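You operate a simulated robot arm through the tools that you are given. There is no shell and no other tool.

Carry out the task below with a simulated robot arm. There is one attempt and no reset: what you move stays moved.

Task
Put things in order on the plank top. At the end: the brown bottle stands where the beige clip stood; the yellow can (marked "STARCH") is on the red box (marked "TEA"); the beige clip from the plank top stands where the green lime half stood; the green lime half stands where the yellow can stood; whatever was shut is shut again. Leave all else as you found it, and nothing knocked over. Set down upright: yellow can.

Only the result counts: the job must be done as asked and must still hold three seconds after the hand-in. Knocking over, shifting, dropping, spilling or breaking anything else fails it.

Robot
A 6-joint arm with a two-finger parallel gripper, fixed in place. Base frame: the origin is at the foot of the arm, x ahead of it, y to its left, z up; the work surface is at about z = 0. Lengths are in mm, angles in rad, forces in N, time in s.
With the tool pointing down near the work surface it reaches from about 180 to 460 mm from the base axis. Its first joint turns from -1.222 to 1.222 rad. Payload 1.9 kg.
The tool frame sits at the grasp point between the pads (the TCP): z along the fingers, y along the line on which they close. The tips reach 23 mm beyond it. The gripper opens to 94 mm. The fingers are 38 mm wide and 10 mm thick; the gripper's body (54 by 96 mm) begins 39 mm behind the TCP.
Orientation is told as [roll, pitch, yaw] about the base's x, y, z axes, in that order, counted from this pose: with the fingers straight down and closing along the base's y, the tool's x points along the base's -x, its y along +y and its z along -z.

Tools
- The arm moves only by the tool drive_tool. Its argument "increments" is a list of rows, each a list of 7 numbers: the shift along the tool's x, y, z in mm, then the turn, a rotation vector about the tool's x, y, z in rad, then the finger opening in mm, from 0 to 94. In form: [[x, y, z, wx, wy, wz, jaw], ...]. A call has 1 to 20 rows; each row is the pose to reach, as a shift and turn from the pose commanded when the call began, along the tool's axes at that moment. Each row takes 0.2 s and may step no farther than 50 mm and 0.15 rad from the row before; otherwise, or with a gripper value out of range, the whole call is refused. Where a pose cannot be reached the arm comes as near as it can. A force on the tool above 40 N (or 10 N above the force at the start of the call, whichever is more), or a blocked arm, ends the call early, and 0.2 s more pass. Each finger travels about 108 mm/s and halts on what it meets, pressing with about 20 N; the grip force reading is that of the motor and also rises with nothing between the fingers. The clock runs only during rows and for 0.2 s after the last one: add rows that repeat a pose to give the fingers time. It gives the time, the measured TCP pose, the force on the tool (base axes), the opening and the grip force at its end, in the units of the frame above (readings bear some noise), with the torque about the TCP (base axes, N m) and any sound that the robot's microphone picked up.
- Cameras (640 x 400 px; columns grow to the right, rows downward): "scene" is fixed at [62.9, 326.7, 434.8]; the picture's right is [-0.69, -0.72, 0.00], its down [-0.40, 0.38, -0.83] and it looks along [0.60, -0.57, -0.56] (base axes); focal length 214 px, centre (320, 200). "wrist" rides on the gripper at [86, 16, -74] in the tool frame; the picture's right is [-0.18, 0.98, 0.00], its down [-0.58, -0.11, -0.81] and it looks along [-0.79, -0.15, 0.59] (tool axes); focal length 243 px, centre (320, 200). There is no depth. A picture from a camera that has moved, and an enlarged one, comes with that camera's place and axes in the base frame and with its lens. The place of the scene camera against the robot may be out by one fixed shift of up to 18 mm in any direction.
- snapshot(camera): a new picture of that camera. It takes no simulated time.
- enlarge(camera, box): a new picture of the part [left, top, right, bottom] of that camera's present view, enlarged. It takes no simulated time.
- sign_off(): hands the job in; it is judged then, once.

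Places have to be worked out from the pictures, the camera data and where the tool is seen. Open the gripper and draw the arm clear of the work before you hand the job in, unless the task says otherwise.

The tools are called after ">>>" by a JSON object that holds its "name" and its "arguments". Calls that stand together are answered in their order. drive_tool: Moves the arm, as the interface text tells. Its arguments: {"type":"object","properties":{"increments":{"type":"array"}},"required":["increments"]} The other tools are called the same way: snapshot (camera) takes a picture; enlarge (camera, box) takes an enlarged picture of a part of a camera's view; sign_off () hands the job in.

At the start:

```text
time: 0.0
eef_pos: [260.2, 72.4, 370.7]
tool_rot: [-0.001, 0.001, 0.001]
contact_force: [-0.7, 0.2, 0.5]
moment: [0.02, 0.0, -0.01]
grip_width: 94.2
grip_force: 0.1
```

scene: 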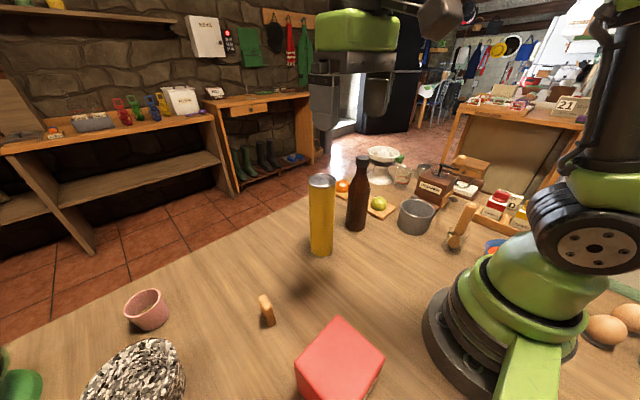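
wrist: 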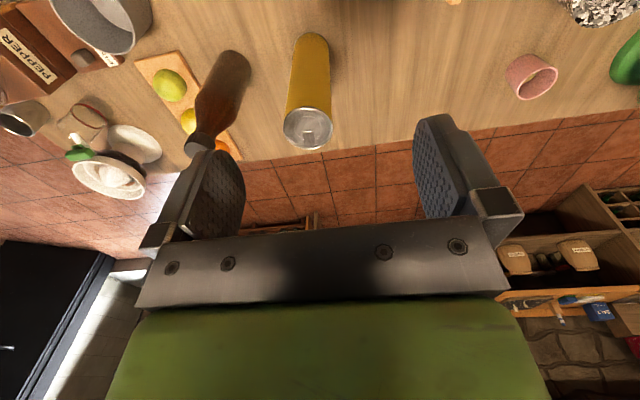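

The scene shows the yellow can, brown bottle, a small beige clip, a red box, and a cutting board with fruit. I'll enlarge parts of both views to identify everything.

>>> {"name": "enlarge", "arguments": {"camera": "scene", "box": [320, 130, 560, 280]}}

>>> {"name": "enlarge", "arguments": {"camera": "scene", "box": [80, 250, 400, 400]}}

>>> {"name": "enlarge", "arguments": {"camera": "wrist", "box": [0, 0, 340, 210]}}

>>> {"name": "enlarge", "arguments": {"camera": "wrist", "box": [340, 0, 640, 190]}}

```text
2.67 times, centred on (440, 205) of scene
camera zoom: at [62.9, 326.7, 434.8], right [-0.69, -0.72, 0.0], down [-0.4, 0.38, -0.83], along [0.6, -0.57, -0.56], focal length 572 px, centre (0, 187)
```

zoom: 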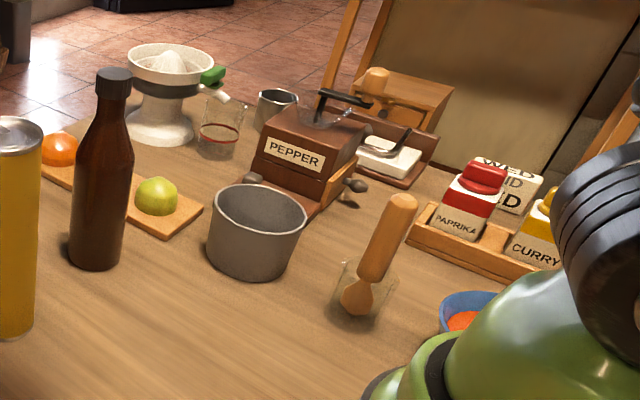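

```text
2.00 times, centred on (240, 325) of scene
camera zoom: at [62.9, 326.7, 434.8], right [-0.69, -0.72, 0.0], down [-0.4, 0.38, -0.83], along [0.6, -0.57, -0.56], focal length 429 px, centre (480, -50)
```

zoom: 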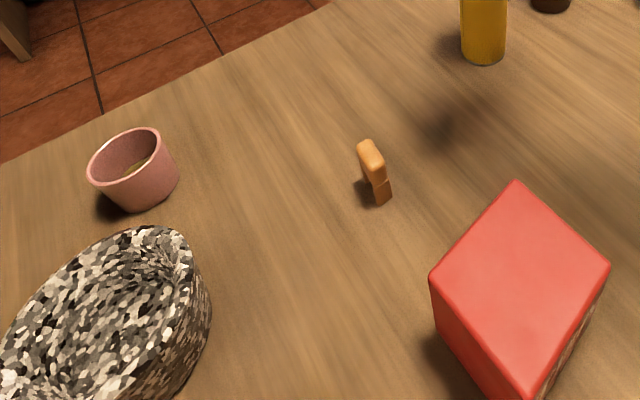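

```text
1.88 times, centred on (170, 105) of wrist
camera zoom: at [174.4, 88.7, 445.6], right [0.18, 0.98, 0.0], down [0.58, -0.11, 0.81], along [0.79, -0.15, -0.59], focal length 457 px, centre (602, 379)
```

zoom: 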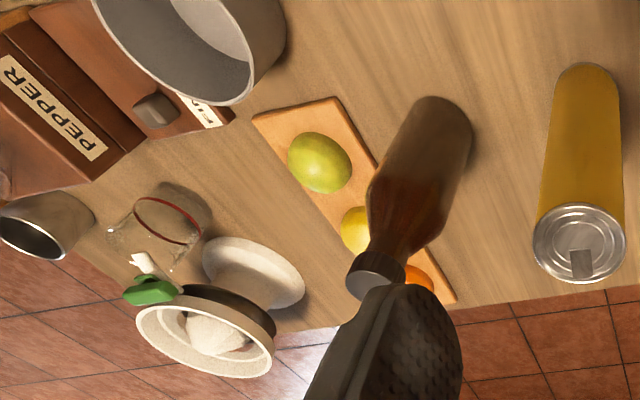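

```text
2.11 times, centred on (490, 95) of wrist
camera zoom: at [174.4, 88.7, 445.6], right [0.18, 0.98, 0.0], down [0.58, -0.11, 0.81], along [0.79, -0.15, -0.59], focal length 511 px, centre (-38, 421)
```

zoom: 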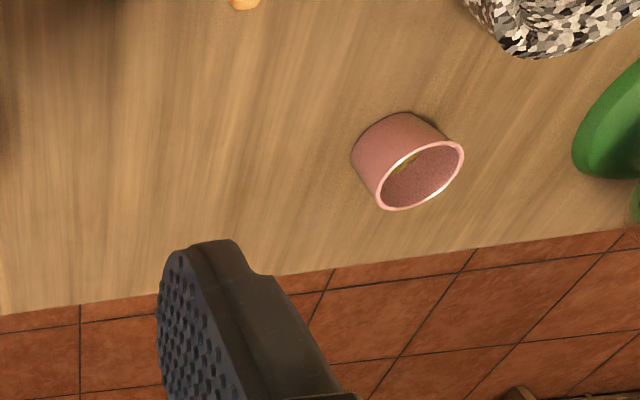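

The can is tall (about 200 mm) at roughly (355, 42), the bottle near (360, -108), and the clip near (280, 254). The red box is close in, around (160, 200). I'll swing the arm left, staying high, so the wrist camera can see the clip and box.

>>> {"name": "drive_tool", "arguments": {"increments": [[12, 16, 0, 0, 0, -0.125, 94], [24, 33, 0, 0, 0, -0.25, 94], [36, 49, 0, 0, 0, -0.375, 94], [48, 66, 0, 0, 0, -0.5, 94], [60, 82, 0, 0, 0, -0.625, 94], [70, 98, 0, 0, 0, -0.75, 94]]}}

>>> {"name": "snapshot", "arguments": {"camera": "wrist"}}

>>> {"name": "snapshot", "arguments": {"camera": "scene"}}

```text
time: 1.4
eef_pos: [191.1, 170.5, 370.7]
tool_rot: [-0.001, 0.0, 0.753]
contact_force: [0.3, 1.0, 0.3]
moment: [0.0, 0.0, -0.02]
grip_width: 94.3
grip_force: 0.1
```

```text
taken
camera wrist: at [118.0, 124.1, 444.8], right [-0.54, 0.84, 0.0], down [0.5, 0.32, 0.81], along [0.68, 0.43, -0.59], focal length 243 px, centre (320, 200)
```

wrist: 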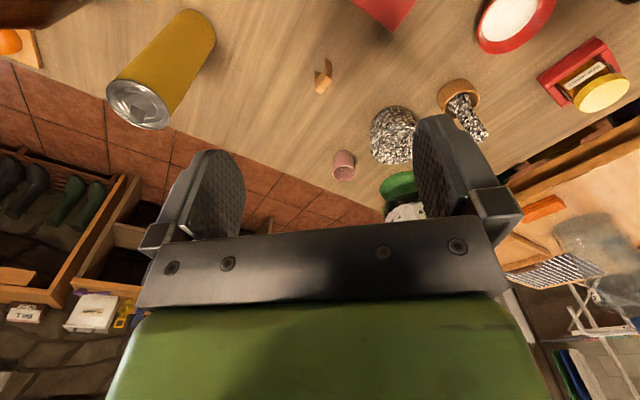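

```text
taken
```

scene: 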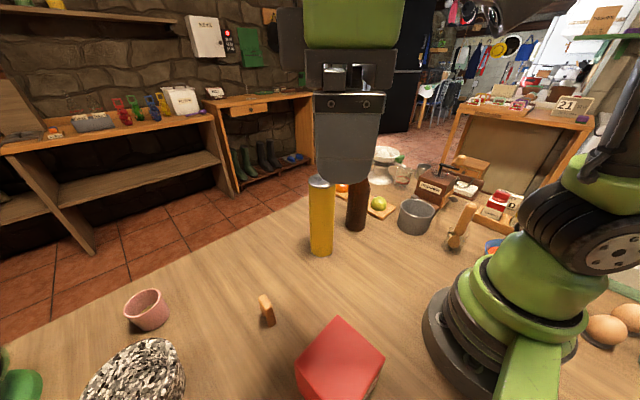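

The wrist view shows the clip near the centre and the red box at the top edge. I'll tilt the tool inward so the camera looks more steeply down at the box and clip.

>>> {"name": "drive_tool", "arguments": {"increments": [[0, 0, 0, 0, 0.13, 0, 94], [0, 0, 0, 0, 0.26, 0, 94], [0, 0, 0, 0, 0.39, 0, 94], [0, 0, 0, 0, 0.52, 0, 94], [0, 0, 0, 0, 0.65, 0, 94], [0, 0, 0, 0, 0.75, 0, 94]]}}

>>> {"name": "snapshot", "arguments": {"camera": "wrist"}}

>>> {"name": "enlarge", "arguments": {"camera": "wrist", "box": [160, 0, 480, 200]}}

```text
time: 2.4
eef_pos: [194.9, 166.5, 370.8]
tool_rot: [-0.045, 0.464, 0.728]
contact_force: [43.5, 70.5, -162.4]
moment: [-5.17, -1.32, -1.93]
grip_width: 94.3
grip_force: 0.0
stopped in row 4: the force on the tool passed its limit at 494 N (the readings are from after the stop); the commanded pose is now the measured one
```

```text
taken
camera wrist: at [150.3, 152.4, 475.0], right [-0.54, 0.83, -0.12], down [0.71, 0.53, 0.47], along [0.45, 0.17, -0.88], focal length 243 px, centre (320, 200)
```

wrist: 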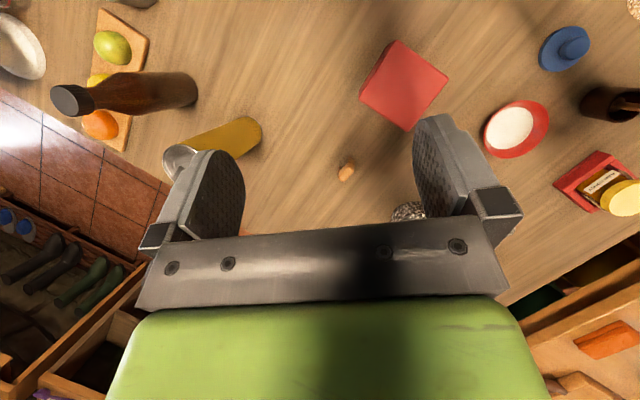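

```text
2.00 times, centred on (320, 100) of wrist
camera zoom: at [150.3, 152.4, 475.0], right [-0.54, 0.83, -0.12], down [0.71, 0.53, 0.47], along [0.45, 0.17, -0.88], focal length 485 px, centre (320, 400)
```

zoom: 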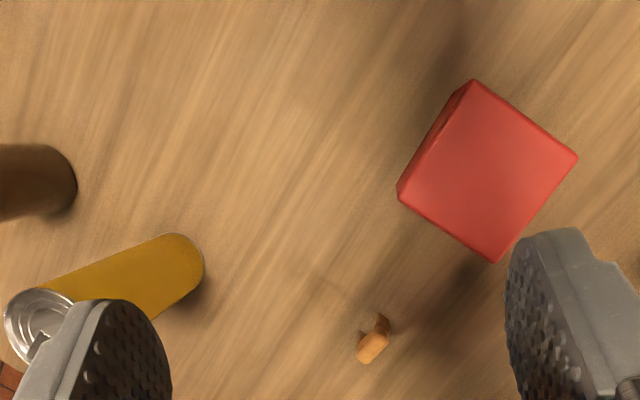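

The stop was a hard contact, most likely the wrist against the arm's own link. I'll check the scene and then back the tilt off.

>>> {"name": "snapshot", "arguments": {"camera": "scene"}}

>>> {"name": "drive_tool", "arguments": {"increments": [[0, 0, 0, 0, -0.1, 0, 94], [0, 0, 0, 0, -0.2, 0, 94]]}}

>>> {"name": "snapshot", "arguments": {"camera": "wrist"}}

>>> {"name": "enlarge", "arguments": {"camera": "wrist", "box": [160, 0, 480, 200]}}

>>> {"name": "enlarge", "arguments": {"camera": "wrist", "box": [280, 60, 440, 160]}}

```text
taken
```

scene: 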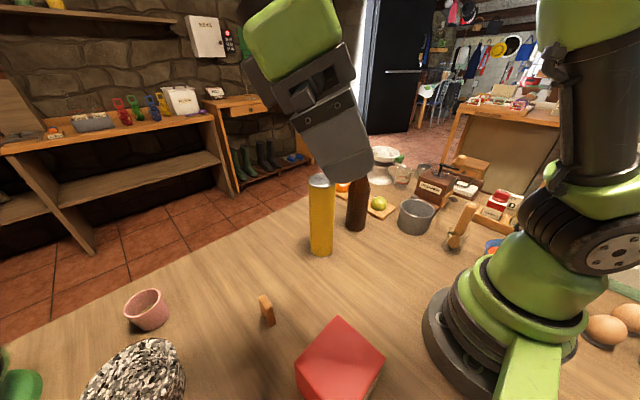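

```text
time: 3.0
eef_pos: [193.5, 167.7, 370.2]
tool_rot: [-0.031, 0.268, 0.74]
contact_force: [-0.4, 0.3, 0.3]
moment: [-0.03, -0.03, 0.0]
grip_width: 93.9
grip_force: 0.1
```

```text
taken
camera wrist: at [134.8, 138.7, 464.9], right [-0.54, 0.84, -0.08], down [0.63, 0.46, 0.63], along [0.56, 0.29, -0.77], focal length 243 px, centre (320, 200)
```

wrist: 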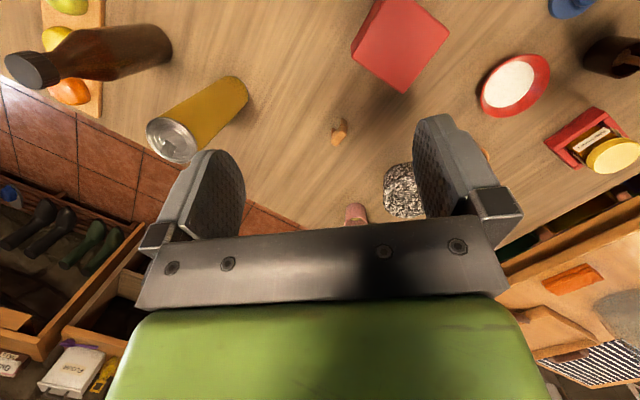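

```text
2.00 times, centred on (320, 100) of wrist
camera zoom: at [134.8, 138.7, 464.9], right [-0.54, 0.84, -0.08], down [0.63, 0.46, 0.63], along [0.56, 0.29, -0.77], focal length 485 px, centre (320, 400)
```

zoom: 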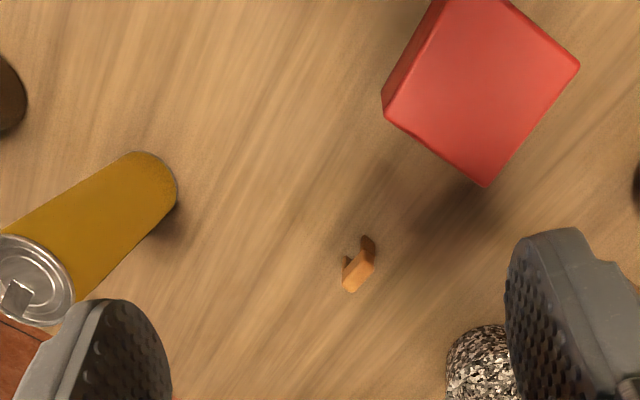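

```text
4.00 times, centred on (360, 110) of wrist
camera zoom: at [134.8, 138.7, 464.9], right [-0.54, 0.84, -0.08], down [0.63, 0.46, 0.63], along [0.56, 0.29, -0.77], focal length 970 px, centre (160, 560)
```

zoom: 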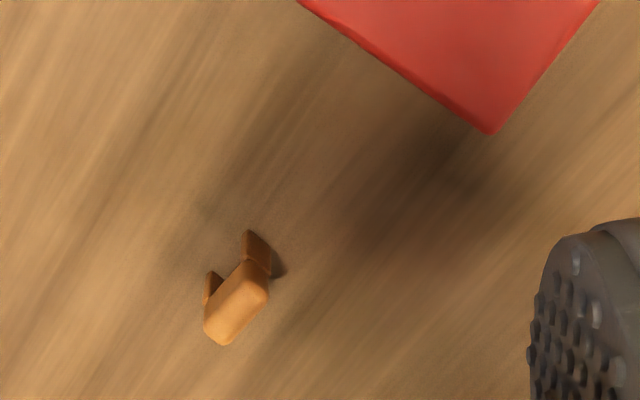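

No objects were disturbed. I'll level the tool again first, then go for a side view of the red box to get its height and label.

>>> {"name": "drive_tool", "arguments": {"increments": [[0, 0, 0, -0.015, -0.134, 0, 94], [0, 0, 0, -0.031, -0.268, 0, 94]]}}

```text
time: 3.6
eef_pos: [194.0, 166.9, 370.5]
tool_rot: [0.0, -0.003, 0.745]
contact_force: [0.1, -0.2, -0.1]
moment: [-0.01, 0.01, 0.02]
grip_width: 94.0
grip_force: 0.1
```

Tool is level. Now I'll move to about (250, 70, 270) with yaw about 1.9, so the camera looks along +y at the box from the side. That stays above the can.

>>> {"name": "drive_tool", "arguments": {"increments": [[3, -14, 12, 0, 0, -0.144, 94], [6, -27, 25, 0, 0, -0.288, 94], [9, -41, 37, 0, 0, -0.432, 94], [12, -55, 50, 0, 0, -0.576, 94], [15, -68, 62, 0, 0, -0.72, 94], [18, -82, 75, 0, 0, -0.864, 94], [21, -96, 87, 0, 0, -1.008, 94], [24.6, -109.3, 100, 0, 0, -1.152, 94]]}}

>>> {"name": "snapshot", "arguments": {"camera": "wrist"}}

>>> {"name": "enlarge", "arguments": {"camera": "wrist", "box": [220, 0, 480, 160]}}

```text
time: 5.4
eef_pos: [251.3, 68.4, 268.8]
tool_rot: [-0.001, -0.001, 1.9]
contact_force: [0.6, 0.6, -0.3]
moment: [0.04, 0.04, -0.07]
grip_width: 93.8
grip_force: 0.2
```

```text
taken
camera wrist: at [265.4, -17.4, 344.8], right [-0.99, -0.14, 0.0], down [-0.09, 0.59, 0.81], along [-0.11, 0.8, -0.59], focal length 243 px, centre (320, 200)
```

wrist: 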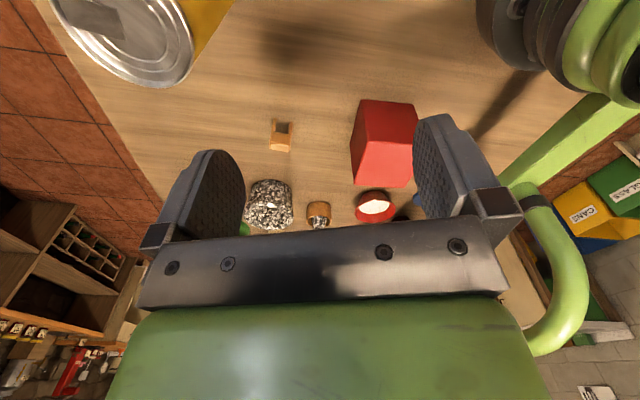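

```text
2.46 times, centred on (350, 80) of wrist
camera zoom: at [265.4, -17.4, 344.8], right [-0.99, -0.14, 0.0], down [-0.09, 0.59, 0.81], along [-0.11, 0.8, -0.59], focal length 597 px, centre (246, 495)
```

zoom: 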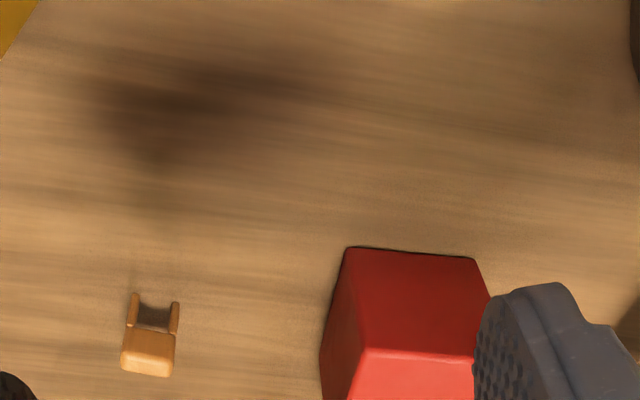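

The box has its near side at y≈180, spans x≈90–173, and its top is at about z=97, so its centre is about (131, 222). Next I'll rotate back to face the can and measure it precisely.

>>> {"name": "drive_tool", "arguments": {"increments": [[3, -2, 0, 0, 0, 0.14, 94], [6, -4, 0, 0, 0, 0.28, 94], [9, -6, 1, 0, 0, 0.42, 94], [12, -8, 1, 0, 0, 0.56, 94], [15, -10, 1, 0, 0, 0.7, 94], [18, -12, 2, 0, 0, 0.84, 94], [21, -14, 2, 0, 0, 0.98, 94], [24, -16, 2, 0, 0, 1.12, 94], [27, -18, 3, 0, 0, 1.26, 94], [30, -20, 3, 0, 0, 1.4, 94], [34, -22, 3, 0, 0, 1.54, 94], [38, -25, 4, 0, 0, 1.68, 94], [41, -27.2, 4, 0, 0, 1.8, 94]]}}

>>> {"name": "snapshot", "arguments": {"camera": "wrist"}}

>>> {"name": "enlarge", "arguments": {"camera": "wrist", "box": [200, 30, 440, 180]}}

>>> {"name": "enlarge", "arguments": {"camera": "wrist", "box": [0, 0, 256, 160]}}

>>> {"name": "snapshot", "arguments": {"camera": "scene"}}

```text
time: 8.2
eef_pos: [288.1, 38.1, 265.4]
tool_rot: [-0.001, -0.002, 0.096]
contact_force: [-0.8, -0.7, -0.1]
moment: [-0.01, 0.0, 0.04]
grip_width: 94.3
grip_force: 0.0
```

```text
taken
camera wrist: at [201.9, 47.9, 340.4], right [0.09, 1.0, 0.0], down [0.59, -0.05, 0.81], along [0.8, -0.07, -0.59], focal length 243 px, centre (320, 200)
```

wrist: 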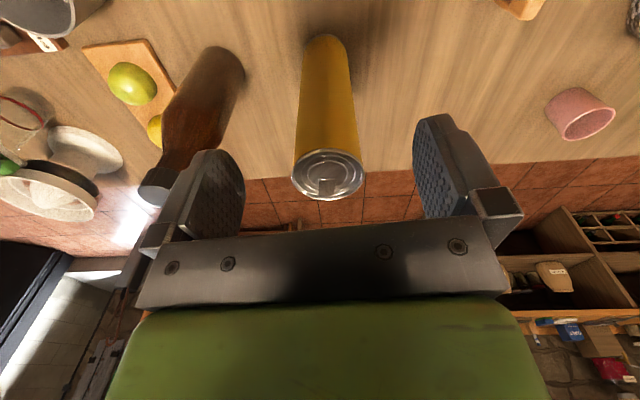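

```text
2.67 times, centred on (320, 105) of wrist
camera zoom: at [201.9, 47.9, 340.4], right [0.09, 1.0, 0.0], down [0.59, -0.05, 0.81], along [0.8, -0.07, -0.59], focal length 647 px, centre (320, 453)
```

zoom: 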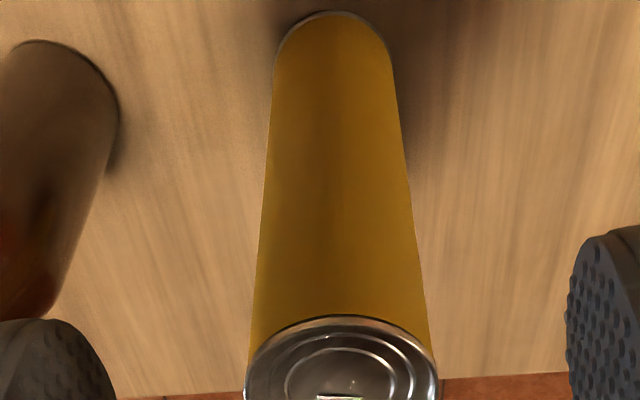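

```text
2.50 times, centred on (128, 80) of wrist
camera zoom: at [201.9, 47.9, 340.4], right [0.09, 1.0, 0.0], down [0.59, -0.05, 0.81], along [0.8, -0.07, -0.59], focal length 606 px, centre (800, 500)
```

zoom: 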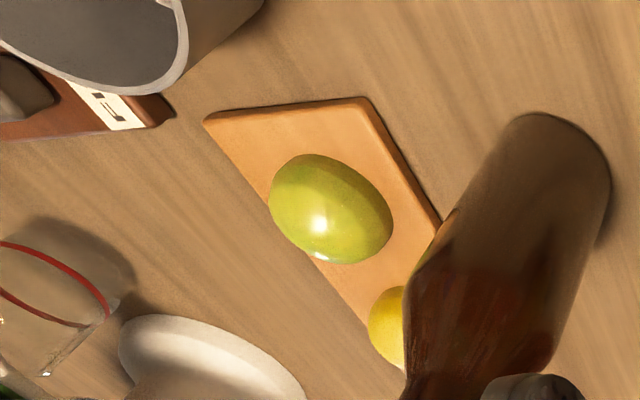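

```text
taken
```

scene: 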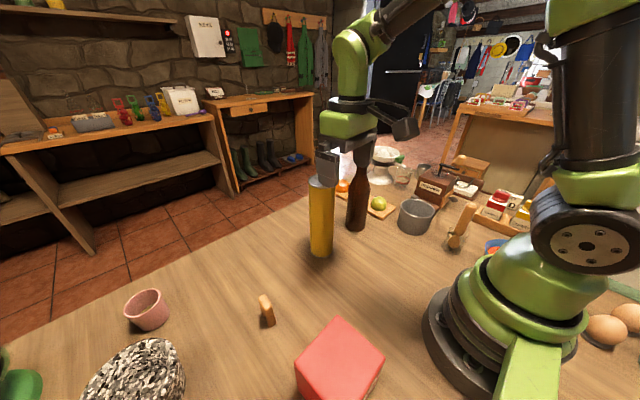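

Can measured: centre about (356, 41), radius 32, height 205. Clip is near (285, 240). I'll move over the can and descend to TCP z≈178 with the fingers open either side of it.

>>> {"name": "drive_tool", "arguments": {"increments": [[-34, -2, 0, 0, 0, 0, 94], [-67.9, -3.6, 0, 0, 0, 0, 94], [-67.9, -3.6, 20, 0, 0, 0, 94], [-67.9, -3.6, 40, 0, 0, 0, 94]]}}

>>> {"name": "snapshot", "arguments": {"camera": "wrist"}}

>>> {"name": "snapshot", "arguments": {"camera": "scene"}}

```text
time: 9.2
eef_pos: [356.0, 43.8, 226.1]
tool_rot: [0.001, -0.001, 0.1]
contact_force: [-0.8, 0.1, -0.6]
moment: [0.04, 0.02, -0.02]
grip_width: 94.2
grip_force: 0.0
```

```text
taken
camera wrist: at [269.9, 51.6, 300.1], right [0.09, 1.0, 0.0], down [0.59, -0.05, 0.81], along [0.8, -0.07, -0.59], focal length 243 px, centre (320, 200)
```

wrist: 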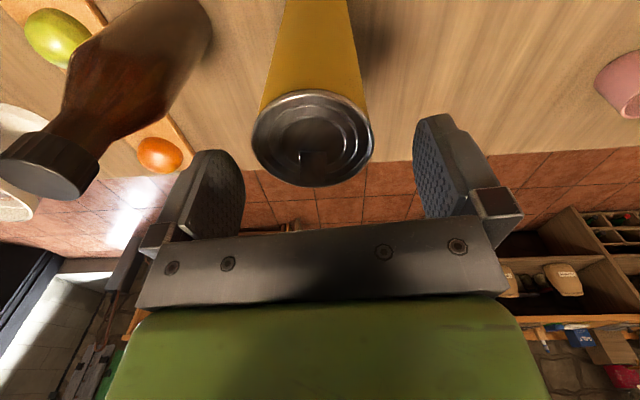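

```text
taken
```

scene: 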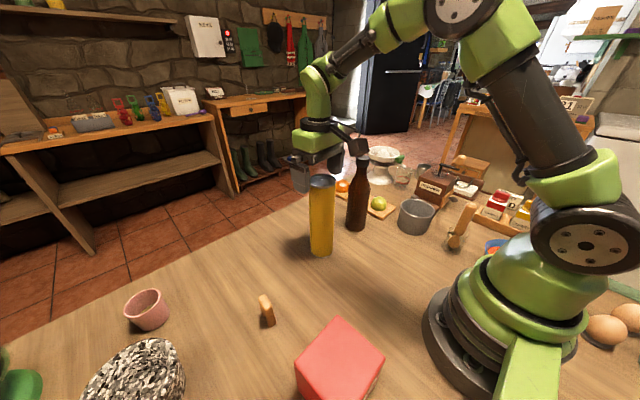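

The can centre reads (356.8, 40.5) with top at 202, while the TCP is at y≈44. I'll shift about 3.5 mm in -y, descend to z≈178, then close on the can.

>>> {"name": "drive_tool", "arguments": {"increments": [[-0.3, -3.5, 0, 0, 0, 0, 94], [-0.3, -3.5, 24, 0, 0, 0, 94], [-0.3, -3.5, 48, 0, 0, 0, 94], [-0.3, -3.5, 48, 0, 0, 0, 94]]}}

>>> {"name": "snapshot", "arguments": {"camera": "wrist"}}

```text
time: 10.2
eef_pos: [359.4, 39.7, 177.2]
tool_rot: [0.001, -0.003, 0.099]
contact_force: [0.1, 0.7, -0.1]
moment: [0.02, -0.01, 0.0]
grip_width: 94.2
grip_force: 0.0
```

```text
taken
camera wrist: at [272.9, 47.9, 252.0], right [0.09, 1.0, 0.0], down [0.59, -0.05, 0.81], along [0.8, -0.07, -0.59], focal length 243 px, centre (320, 200)
```

wrist: 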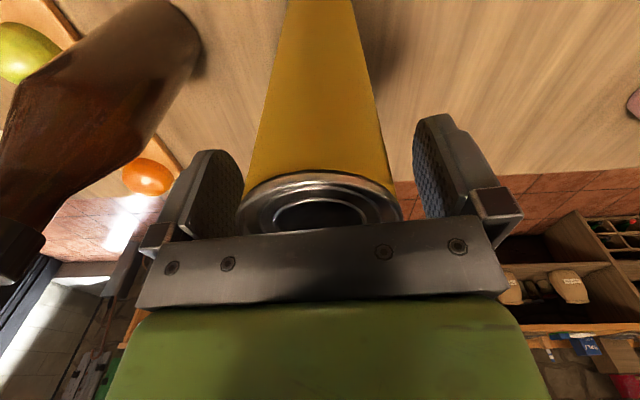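

The can is centred between the pads. Closing the fingers on it.

>>> {"name": "drive_tool", "arguments": {"increments": [[0, 0, 0, 0, 0, 0, 80], [0, 0, 0, 0, 0, 0, 66], [0, 0, 0, 0, 0, 0, 50], [0, 0, 0, 0, 0, 0, 40], [0, 0, 0, 0, 0, 0, 40]]}}

>>> {"name": "snapshot", "arguments": {"camera": "wrist"}}

```text
time: 11.4
eef_pos: [359.6, 39.7, 177.7]
tool_rot: [0.001, -0.003, 0.098]
contact_force: [-0.6, 1.4, 0.0]
moment: [0.11, 0.01, 0.02]
grip_width: 58.7
grip_force: 19.6
```

```text
taken
camera wrist: at [272.9, 47.9, 252.3], right [0.09, 1.0, 0.0], down [0.59, -0.05, 0.81], along [0.8, -0.07, -0.59], focal length 243 px, centre (320, 200)
```

wrist: 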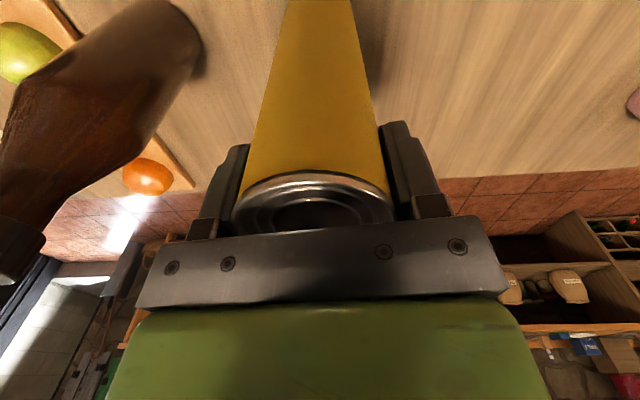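

The grip reads 58.7 mm at 19.6 N, but the can's rim seems to have shifted a few mm. I'll zoom in to see whether the can tilted.

>>> {"name": "enlarge", "arguments": {"camera": "wrist", "box": [180, 0, 460, 240]}}

>>> {"name": "enlarge", "arguments": {"camera": "scene", "box": [270, 130, 430, 270]}}

```text
1.67 times, centred on (320, 120) of wrist
camera zoom: at [272.9, 47.9, 252.3], right [0.09, 1.0, 0.0], down [0.59, -0.05, 0.81], along [0.8, -0.07, -0.59], focal length 404 px, centre (320, 333)
```

zoom: 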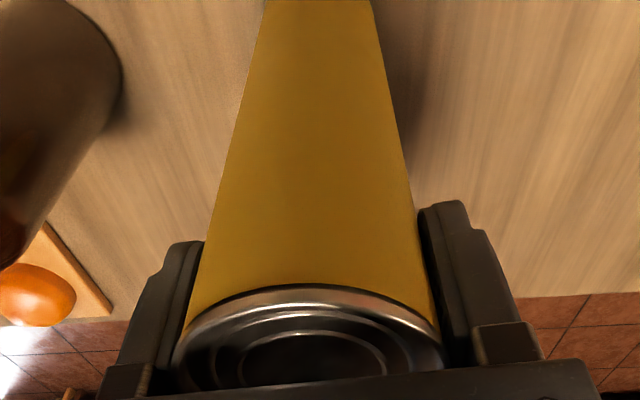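

```text
2.86 times, centred on (350, 200) of scene
camera zoom: at [62.9, 326.7, 434.8], right [-0.69, -0.72, 0.0], down [-0.4, 0.38, -0.83], along [0.6, -0.57, -0.56], focal length 613 px, centre (234, 200)
```

zoom: 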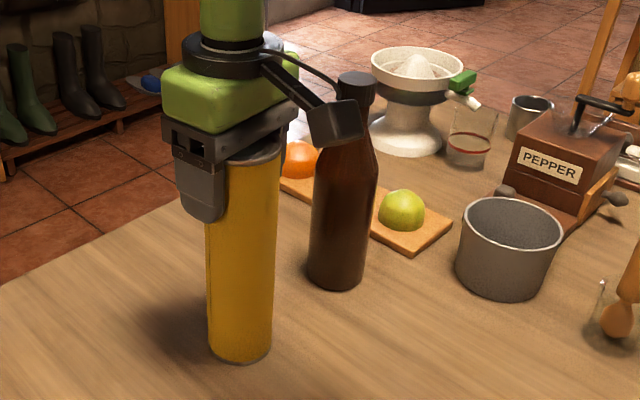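

The can is held with roughly 1° of tilt, which is harmless. I'll lift it about 125 mm straight up and check the grip before carrying it.

>>> {"name": "drive_tool", "arguments": {"increments": [[0, 0, -10, 0, 0, 0, 40], [0, 0, -25, 0, 0, 0, 40], [0, 0, -50, 0, 0, 0, 40], [0, 0, -75, 0, 0, 0, 40], [0, 0, -100, 0, 0, 0, 40], [0, 0, -125, 0, 0, 0, 40]]}}

>>> {"name": "snapshot", "arguments": {"camera": "wrist"}}

>>> {"name": "snapshot", "arguments": {"camera": "scene"}}

```text
time: 12.8
eef_pos: [359.0, 42.4, 306.3]
tool_rot: [0.001, -0.002, 0.097]
contact_force: [-0.5, 0.1, -2.6]
moment: [0.0, -0.03, -0.01]
grip_width: 58.8
grip_force: 20.0
```

```text
taken
camera wrist: at [273.1, 50.5, 379.4], right [0.09, 1.0, 0.0], down [0.59, -0.05, 0.81], along [0.8, -0.07, -0.59], focal length 243 px, centre (320, 200)
```

wrist: 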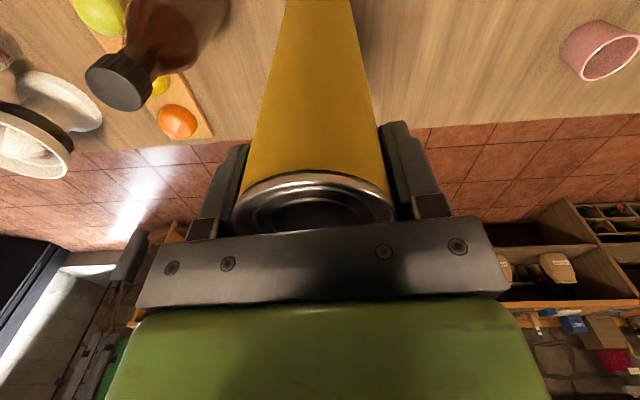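

```text
taken
```

scene: 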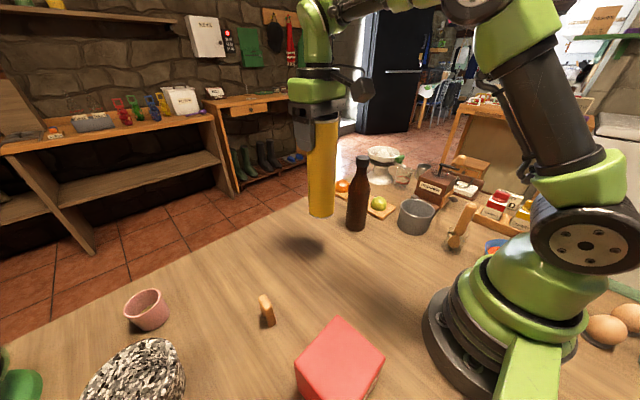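

The can hangs straight in the grip. Now I'll carry it over the red box to about (131, 222), turning the tool to keep the arm comfortable.

>>> {"name": "drive_tool", "arguments": {"increments": [[23.3, 22.3, 0, 0, 0, -0.104, 40], [46.5, 44.7, 0, 0, 0, -0.208, 40], [69.8, 67, 0, 0, 0, -0.312, 40], [93, 89.3, 0, 0, 0, -0.416, 40], [116.3, 111.7, 0, 0, 0, -0.52, 40], [139.5, 134, 0, 0, 0, -0.624, 40], [162.8, 156.3, 0, 0, 0, -0.728, 40], [186, 178.7, 0, 0, 0, -0.832, 40], [209.3, 201, 0, 0, 0, -0.937, 40]]}}

>>> {"name": "snapshot", "arguments": {"camera": "wrist"}}

>>> {"name": "snapshot", "arguments": {"camera": "scene"}}

```text
time: 14.8
eef_pos: [127.1, 218.6, 306.7]
tool_rot: [-0.001, -0.001, 1.036]
contact_force: [-0.9, 0.5, -2.7]
moment: [0.02, -0.01, 0.02]
grip_width: 58.4
grip_force: 20.5
```

```text
taken
camera wrist: at [69.1, 153.0, 381.7], right [-0.75, 0.66, 0.0], down [0.39, 0.45, 0.81], along [0.53, 0.61, -0.59], focal length 243 px, centre (320, 200)
```

wrist: 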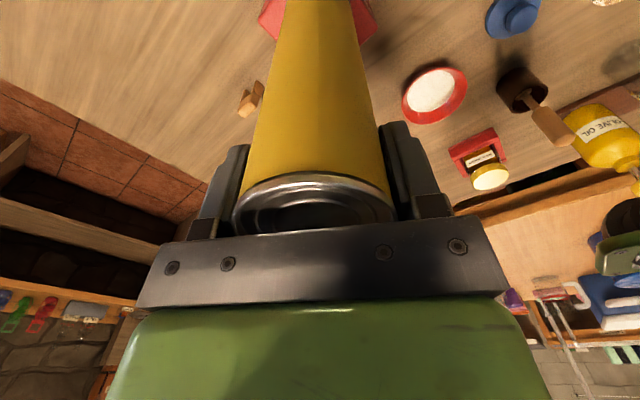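

```text
taken
```

scene: 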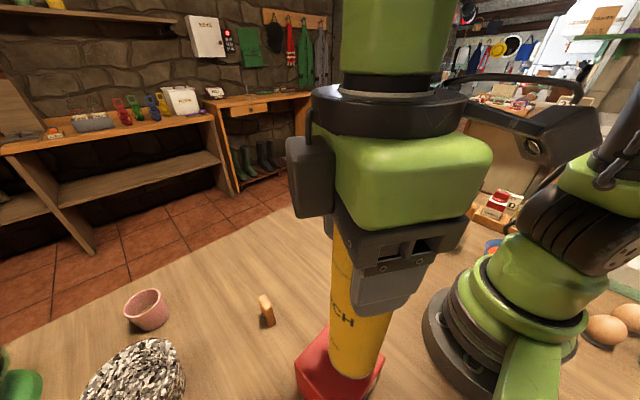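

The can shows its STARCH mark and is over the red box. I'll zoom in to check the box's corners relative to the can before lowering.

>>> {"name": "enlarge", "arguments": {"camera": "wrist", "box": [240, 0, 400, 100]}}

>>> {"name": "enlarge", "arguments": {"camera": "scene", "box": [260, 240, 420, 400]}}

```text
4.00 times, centred on (320, 50) of wrist
camera zoom: at [69.1, 153.0, 381.7], right [-0.75, 0.66, 0.0], down [0.39, 0.45, 0.81], along [0.53, 0.61, -0.59], focal length 970 px, centre (320, 800)
```

zoom: 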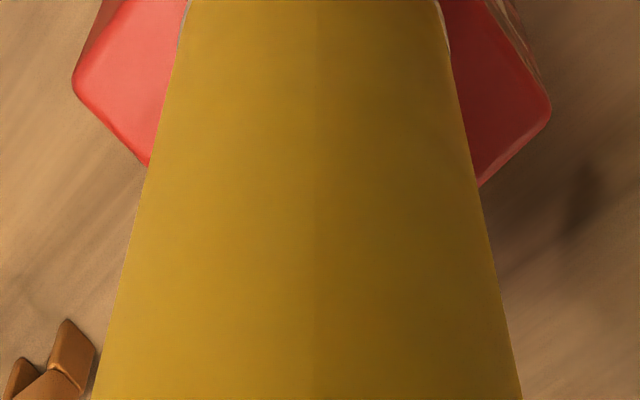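

```text
2.50 times, centred on (340, 320) of scene
camera zoom: at [62.9, 326.7, 434.8], right [-0.69, -0.72, 0.0], down [-0.4, 0.38, -0.83], along [0.6, -0.57, -0.56], focal length 536 px, centre (270, -100)
```

zoom: 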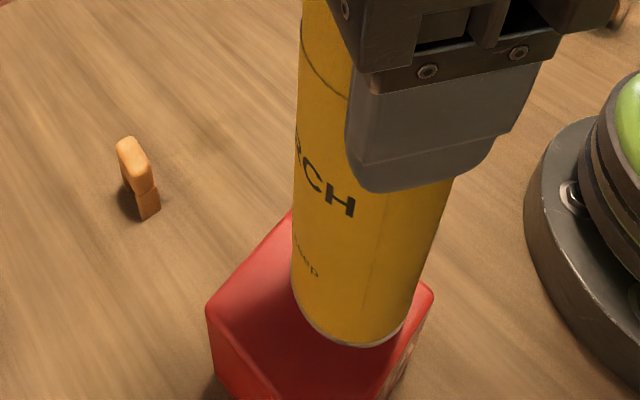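

The box corners put its top centre at (131.5, 222), and the can is about 8 mm short of that radially. I'll correct this and lower most of the way, leaving a few mm.

>>> {"name": "drive_tool", "arguments": {"increments": [[-7.8, -2.5, 0, 0, 0, 0, 40], [-7.8, -2.5, 8, 0, 0, 0, 40], [-7.8, -2.5, 16, 0, 0, 0, 40], [-7.8, -2.5, 24, 0, 0, 0, 40], [-7.8, -2.5, 24, 0, 0, 0, 40]]}}

>>> {"name": "enlarge", "arguments": {"camera": "scene", "box": [260, 240, 420, 400]}}

>>> {"name": "enlarge", "arguments": {"camera": "wrist", "box": [240, 0, 400, 100]}}

```text
time: 16.0
eef_pos: [134.6, 224.5, 279.8]
tool_rot: [-0.002, -0.002, 1.034]
contact_force: [-0.3, 0.3, -2.8]
moment: [0.02, 0.0, 0.0]
grip_width: 58.6
grip_force: 20.0
```

```text
2.50 times, centred on (340, 320) of scene
camera zoom: at [62.9, 326.7, 434.8], right [-0.69, -0.72, 0.0], down [-0.4, 0.38, -0.83], along [0.6, -0.57, -0.56], focal length 536 px, centre (270, -100)
```

zoom: 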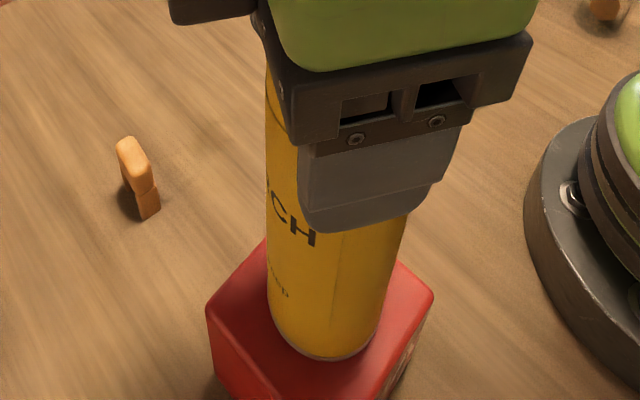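

```text
4.00 times, centred on (320, 50) of wrist
camera zoom: at [78.5, 159.2, 354.8], right [-0.75, 0.66, 0.0], down [0.39, 0.44, 0.81], along [0.53, 0.61, -0.59], focal length 970 px, centre (320, 800)
```

zoom: 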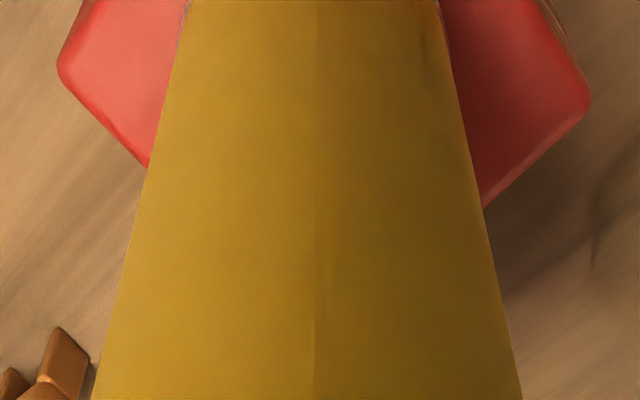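

The can is well centred over the box, with its bottom about 5 mm above the top. Lowering gently in small steps while watching the force.

>>> {"name": "drive_tool", "arguments": {"increments": [[0, 0, 1.5, 0, 0, 0, 40], [0, 0, 3, 0, 0, 0, 40]]}}

```text
time: 16.6
eef_pos: [135.9, 224.9, 277.8]
tool_rot: [-0.003, -0.002, 1.033]
contact_force: [-0.7, -1.1, 3.3]
moment: [-0.1, 0.12, 0.02]
grip_width: 58.6
grip_force: 20.0
```

Contact: the vertical force went from -2.8 to +3.3 N, so the can rests on the box. Opening the fingers gradually.

>>> {"name": "drive_tool", "arguments": {"increments": [[0, 0, 0, 0, 0, 0, 60], [0, 0, 0, 0, 0, 0, 63], [0, 0, 0, 0, 0, 0, 70], [0, 0, 0, 0, 0, 0, 80], [0, 0, 0, 0, 0, 0, 94], [0, 0, 0, 0, 0, 0, 94]]}}

>>> {"name": "snapshot", "arguments": {"camera": "wrist"}}

>>> {"name": "enlarge", "arguments": {"camera": "scene", "box": [240, 200, 440, 400]}}

```text
time: 18.0
eef_pos: [136.4, 224.7, 277.9]
tool_rot: [0.0, -0.002, 1.034]
contact_force: [-0.5, 0.4, -0.5]
moment: [-0.03, 0.02, 0.0]
grip_width: 94.1
grip_force: 0.0
```

```text
taken
camera wrist: at [79.3, 159.4, 352.1], right [-0.75, 0.66, 0.0], down [0.39, 0.44, 0.81], along [0.53, 0.61, -0.59], focal length 243 px, centre (320, 200)
```

wrist: 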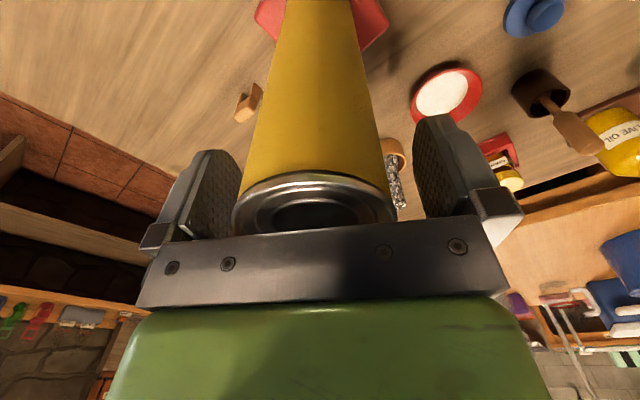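

```text
2.00 times, centred on (340, 300) of scene
camera zoom: at [62.9, 326.7, 434.8], right [-0.69, -0.72, 0.0], down [-0.4, 0.38, -0.83], along [0.6, -0.57, -0.56], focal length 429 px, centre (280, 0)
```

zoom: 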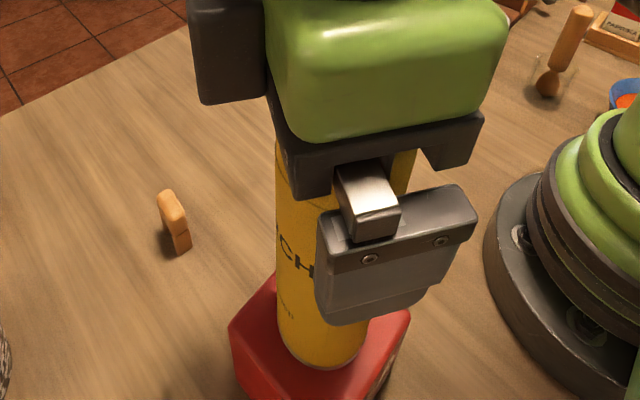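

The can stands on the box with the fingers clear on both sides. Raising straight up.

>>> {"name": "drive_tool", "arguments": {"increments": [[0, 0, -15, 0, 0, 0, 94], [0, 0, -30, 0, 0, 0, 94], [0, 0, -50, 0, 0, 0, 94], [0, 0, -75, 0, 0, 0, 94], [0, 0, -90, 0, 0, 0, 94]]}}

>>> {"name": "snapshot", "arguments": {"camera": "wrist"}}

>>> {"name": "snapshot", "arguments": {"camera": "scene"}}

```text
time: 19.2
eef_pos: [136.7, 223.0, 365.8]
tool_rot: [-0.003, -0.001, 1.034]
contact_force: [0.2, 0.4, -0.6]
moment: [0.0, 0.0, 0.0]
grip_width: 94.1
grip_force: 0.0
```

```text
taken
camera wrist: at [79.7, 158.7, 441.0], right [-0.75, 0.66, 0.0], down [0.39, 0.44, 0.81], along [0.53, 0.6, -0.59], focal length 243 px, centre (320, 200)
```

wrist: 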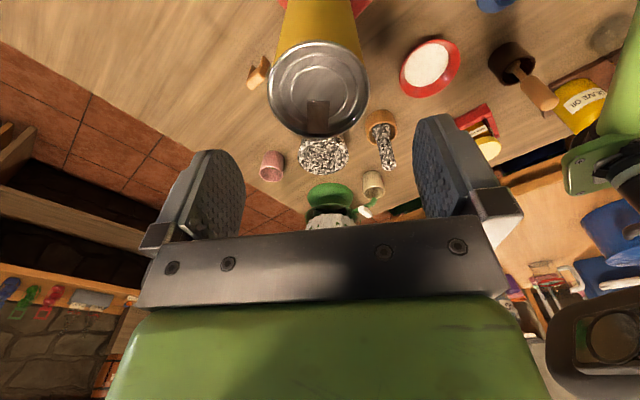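

```text
taken
```

scene: 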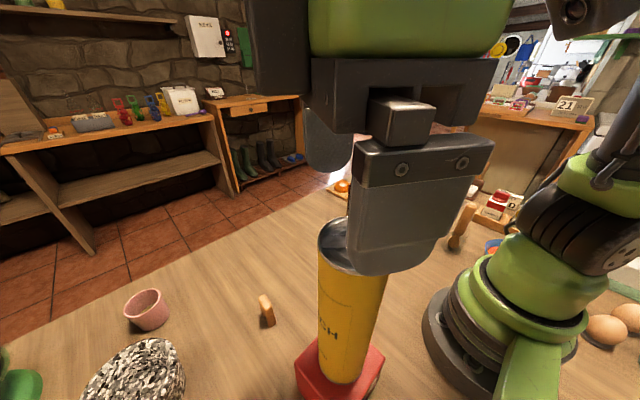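

The can is standing steadily on the box. Now I'll swing the arm around to the right, staying high at about z=290, to look at the lime half on the board.

>>> {"name": "drive_tool", "arguments": {"increments": [[-2.0, -27.9, 5.5, 0, 0, 0.1095, 94], [-0.6, -56, 11, 0, 0, 0.219, 94], [3.9, -84.2, 16.5, 0, 0, 0.3285, 94], [11.4, -112.2, 22, 0, 0, 0.438, 94], [21.9, -139.5, 27.5, 0, 0, 0.5475, 94], [35.6, -165.9, 33, 0, 0, 0.657, 94], [52.1, -191, 38.5, 0, 0, 0.7665, 94], [71.3, -214.4, 44, 0, 0, 0.876, 94], [93.3, -236, 49.5, 0, 0, 0.9855, 94], [117.6, -255.2, 55, 0, 0, 1.095, 94], [144.2, -272, 60.5, 0, 0, 1.2045, 94], [172.8, -286.1, 66, 0, 0, 1.314, 94], [202.9, -297.1, 71.5, 0, 0, 1.4235, 94], [234.4, -304.9, 77, 0, 0, 1.533, 94]]}}

>>> {"name": "snapshot", "arguments": {"camera": "wrist"}}

>>> {"name": "enlarge", "arguments": {"camera": "wrist", "box": [240, 0, 480, 180]}}

>>> {"name": "snapshot", "arguments": {"camera": "scene"}}

```text
time: 22.2
eef_pos: [278.8, -134.1, 289.3]
tool_rot: [0.001, -0.003, -0.5]
contact_force: [-0.8, -0.5, -0.5]
moment: [0.03, -0.02, 0.01]
grip_width: 93.9
grip_force: 0.1
```

```text
taken
camera wrist: at [211.9, -78.0, 363.7], right [0.63, 0.77, 0.0], down [0.46, -0.37, 0.81], along [0.63, -0.51, -0.59], focal length 243 px, centre (320, 200)
```

wrist: 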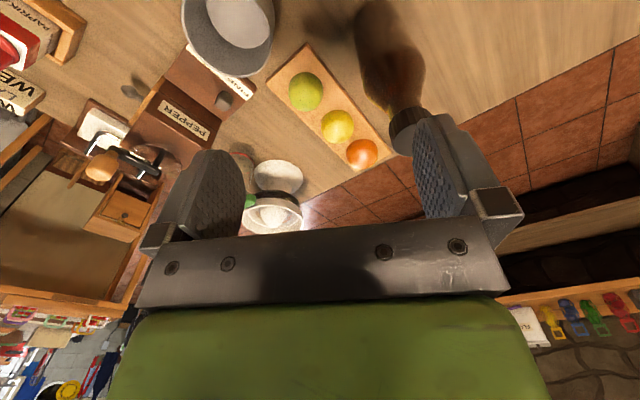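

```text
2.22 times, centred on (360, 90) of wrist
camera zoom: at [211.9, -78.0, 363.7], right [0.63, 0.77, 0.0], down [0.46, -0.37, 0.81], along [0.63, -0.51, -0.59], focal length 539 px, centre (231, 444)
```

zoom: 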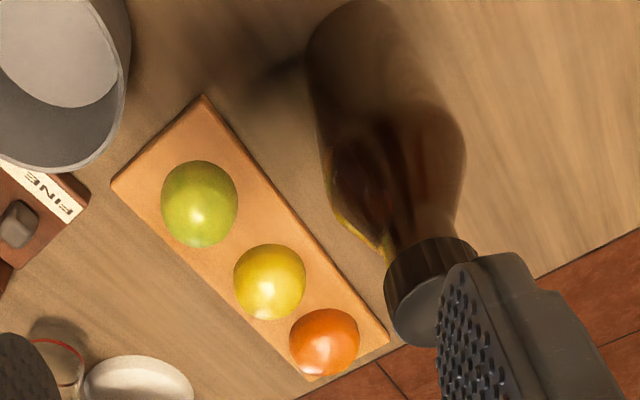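

```text
taken
```

scene: 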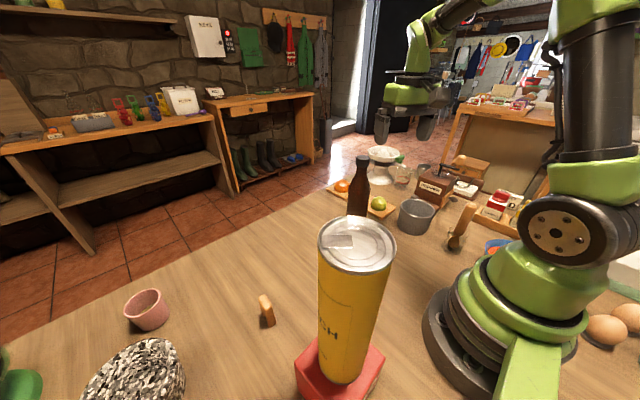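

The three halves on the board sit at x≈350 (lime), 431 (lemon) and 511 (orange), all at y≈-218; the board spans y -177 to -259. I'll move over the lime with the current yaw, which keeps the camera clear of the pot, and descend partway for a check.

>>> {"name": "drive_tool", "arguments": {"increments": [[-34, -13, 0, 0, 0, 0, 84], [-68, -26, 0, 0, 0, 0, 84], [-102.7, -39.5, 0, 0, 0, 0, 84], [-102.7, -39.5, 40, 0, 0, 0, 84], [-102.7, -39.5, 80, 0, 0, 0, 84], [-102.7, -39.5, 120, 0, 0, 0, 84], [-102.7, -39.5, 160, 0, 0, 0, 84]]}}

>>> {"name": "snapshot", "arguments": {"camera": "wrist"}}

>>> {"name": "snapshot", "arguments": {"camera": "scene"}}

```text
time: 23.8
eef_pos: [350.0, -214.4, 129.9]
tool_rot: [0.002, -0.001, -0.499]
contact_force: [0.2, -0.4, 0.9]
moment: [-0.01, 0.0, 0.01]
grip_width: 83.9
grip_force: 0.1
```

```text
taken
camera wrist: at [282.4, -158.1, 204.5], right [0.63, 0.78, 0.0], down [0.46, -0.37, 0.81], along [0.63, -0.51, -0.59], focal length 243 px, centre (320, 200)
```

wrist: 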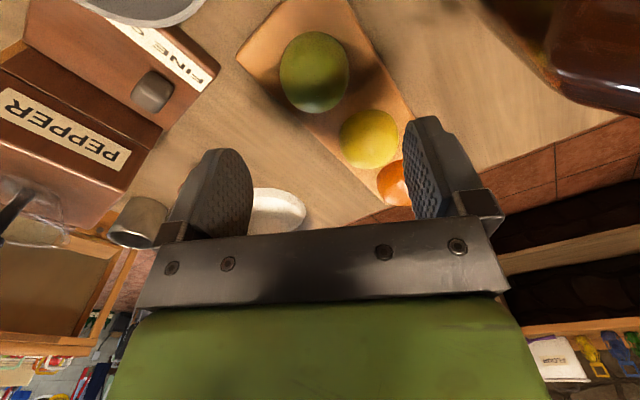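

```text
taken
```

scene: 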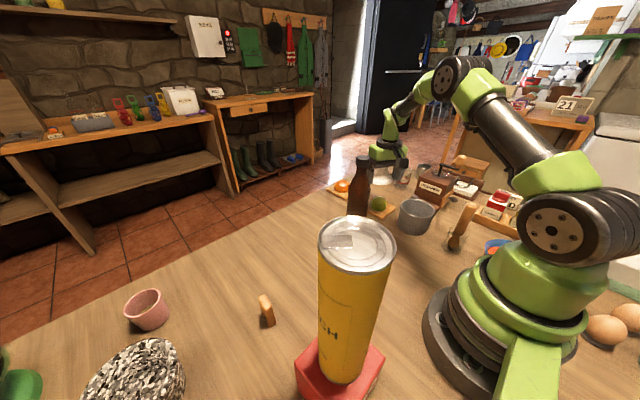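

The lime centre comes out at about (349, -218), so I'm about 4 mm off in +y. I'll correct this and descend to z≈65 for another look.

>>> {"name": "drive_tool", "arguments": {"increments": [[-1.1, -4.2, 0, 0, 0, 0, 84], [-1.1, -4.2, 30, 0, 0, 0, 84], [-1.1, -4.2, 60, 0, 0, 0, 84], [-1.1, -4.2, 66, 0, 0, 0, 84]]}}

>>> {"name": "snapshot", "arguments": {"camera": "wrist"}}

>>> {"name": "enlarge", "arguments": {"camera": "scene", "box": [330, 150, 450, 250]}}

```text
time: 24.8
eef_pos: [348.8, -221.9, 64.7]
tool_rot: [-0.001, -0.002, -0.5]
contact_force: [-0.1, 0.2, -0.4]
moment: [0.02, -0.02, 0.01]
grip_width: 83.9
grip_force: 0.0
```

```text
taken
camera wrist: at [283.0, -164.8, 138.2], right [0.63, 0.78, 0.0], down [0.46, -0.37, 0.81], along [0.63, -0.51, -0.59], focal length 243 px, centre (320, 200)
```

wrist: 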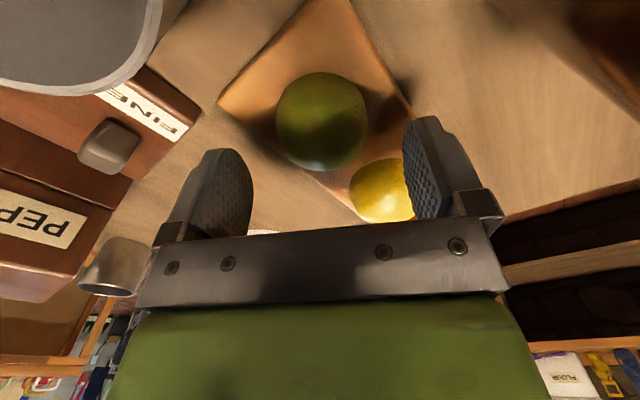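

```text
4.00 times, centred on (390, 200) of scene
camera zoom: at [62.9, 326.7, 434.8], right [-0.69, -0.72, 0.0], down [-0.4, 0.38, -0.83], along [0.6, -0.57, -0.56], focal length 858 px, centre (40, 200)
```

zoom: 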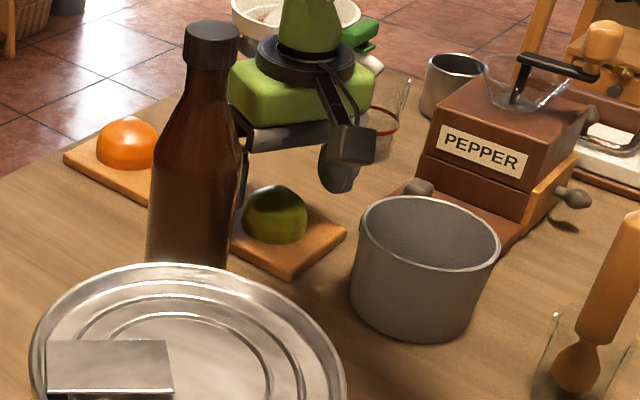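

Lateral alignment looks good (lime at u≈321). The board looks about 10 mm thick, so I'll descend to TCP z≈38, keeping the tips above it, and check before closing.

>>> {"name": "drive_tool", "arguments": {"increments": [[2, 0, 10, 0, 0, 0, 84], [2, 0, 18, 0, 0, 0, 84], [2, 0, 26, 0, 0, 0, 84], [2, 0, 26, 0, 0, 0, 84]]}}

>>> {"name": "snapshot", "arguments": {"camera": "wrist"}}

>>> {"name": "enlarge", "arguments": {"camera": "scene", "box": [330, 150, 450, 250]}}

```text
time: 25.8
eef_pos: [347.8, -220.7, 37.4]
tool_rot: [0.002, -0.002, -0.5]
contact_force: [0.8, 0.1, -1.1]
moment: [-0.03, 0.0, 0.0]
grip_width: 84.0
grip_force: 0.1
```

```text
taken
camera wrist: at [280.8, -163.3, 111.8], right [0.63, 0.78, 0.0], down [0.46, -0.37, 0.81], along [0.63, -0.51, -0.59], focal length 243 px, centre (320, 200)
```

wrist: 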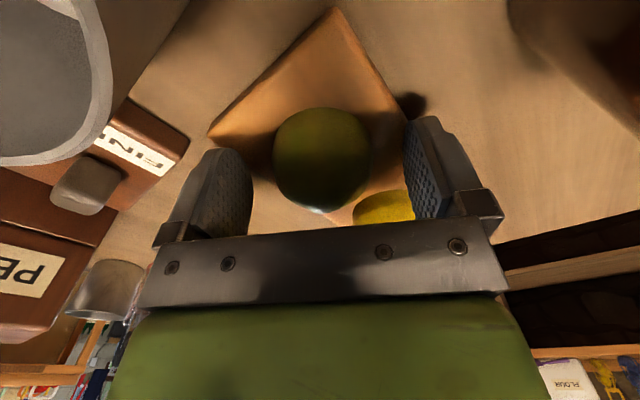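

```text
4.00 times, centred on (390, 200) of scene
camera zoom: at [62.9, 326.7, 434.8], right [-0.69, -0.72, 0.0], down [-0.4, 0.38, -0.83], along [0.6, -0.57, -0.56], focal length 858 px, centre (40, 200)
```

zoom: 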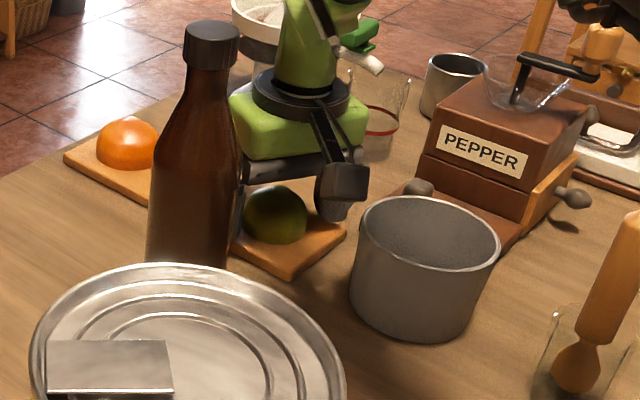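

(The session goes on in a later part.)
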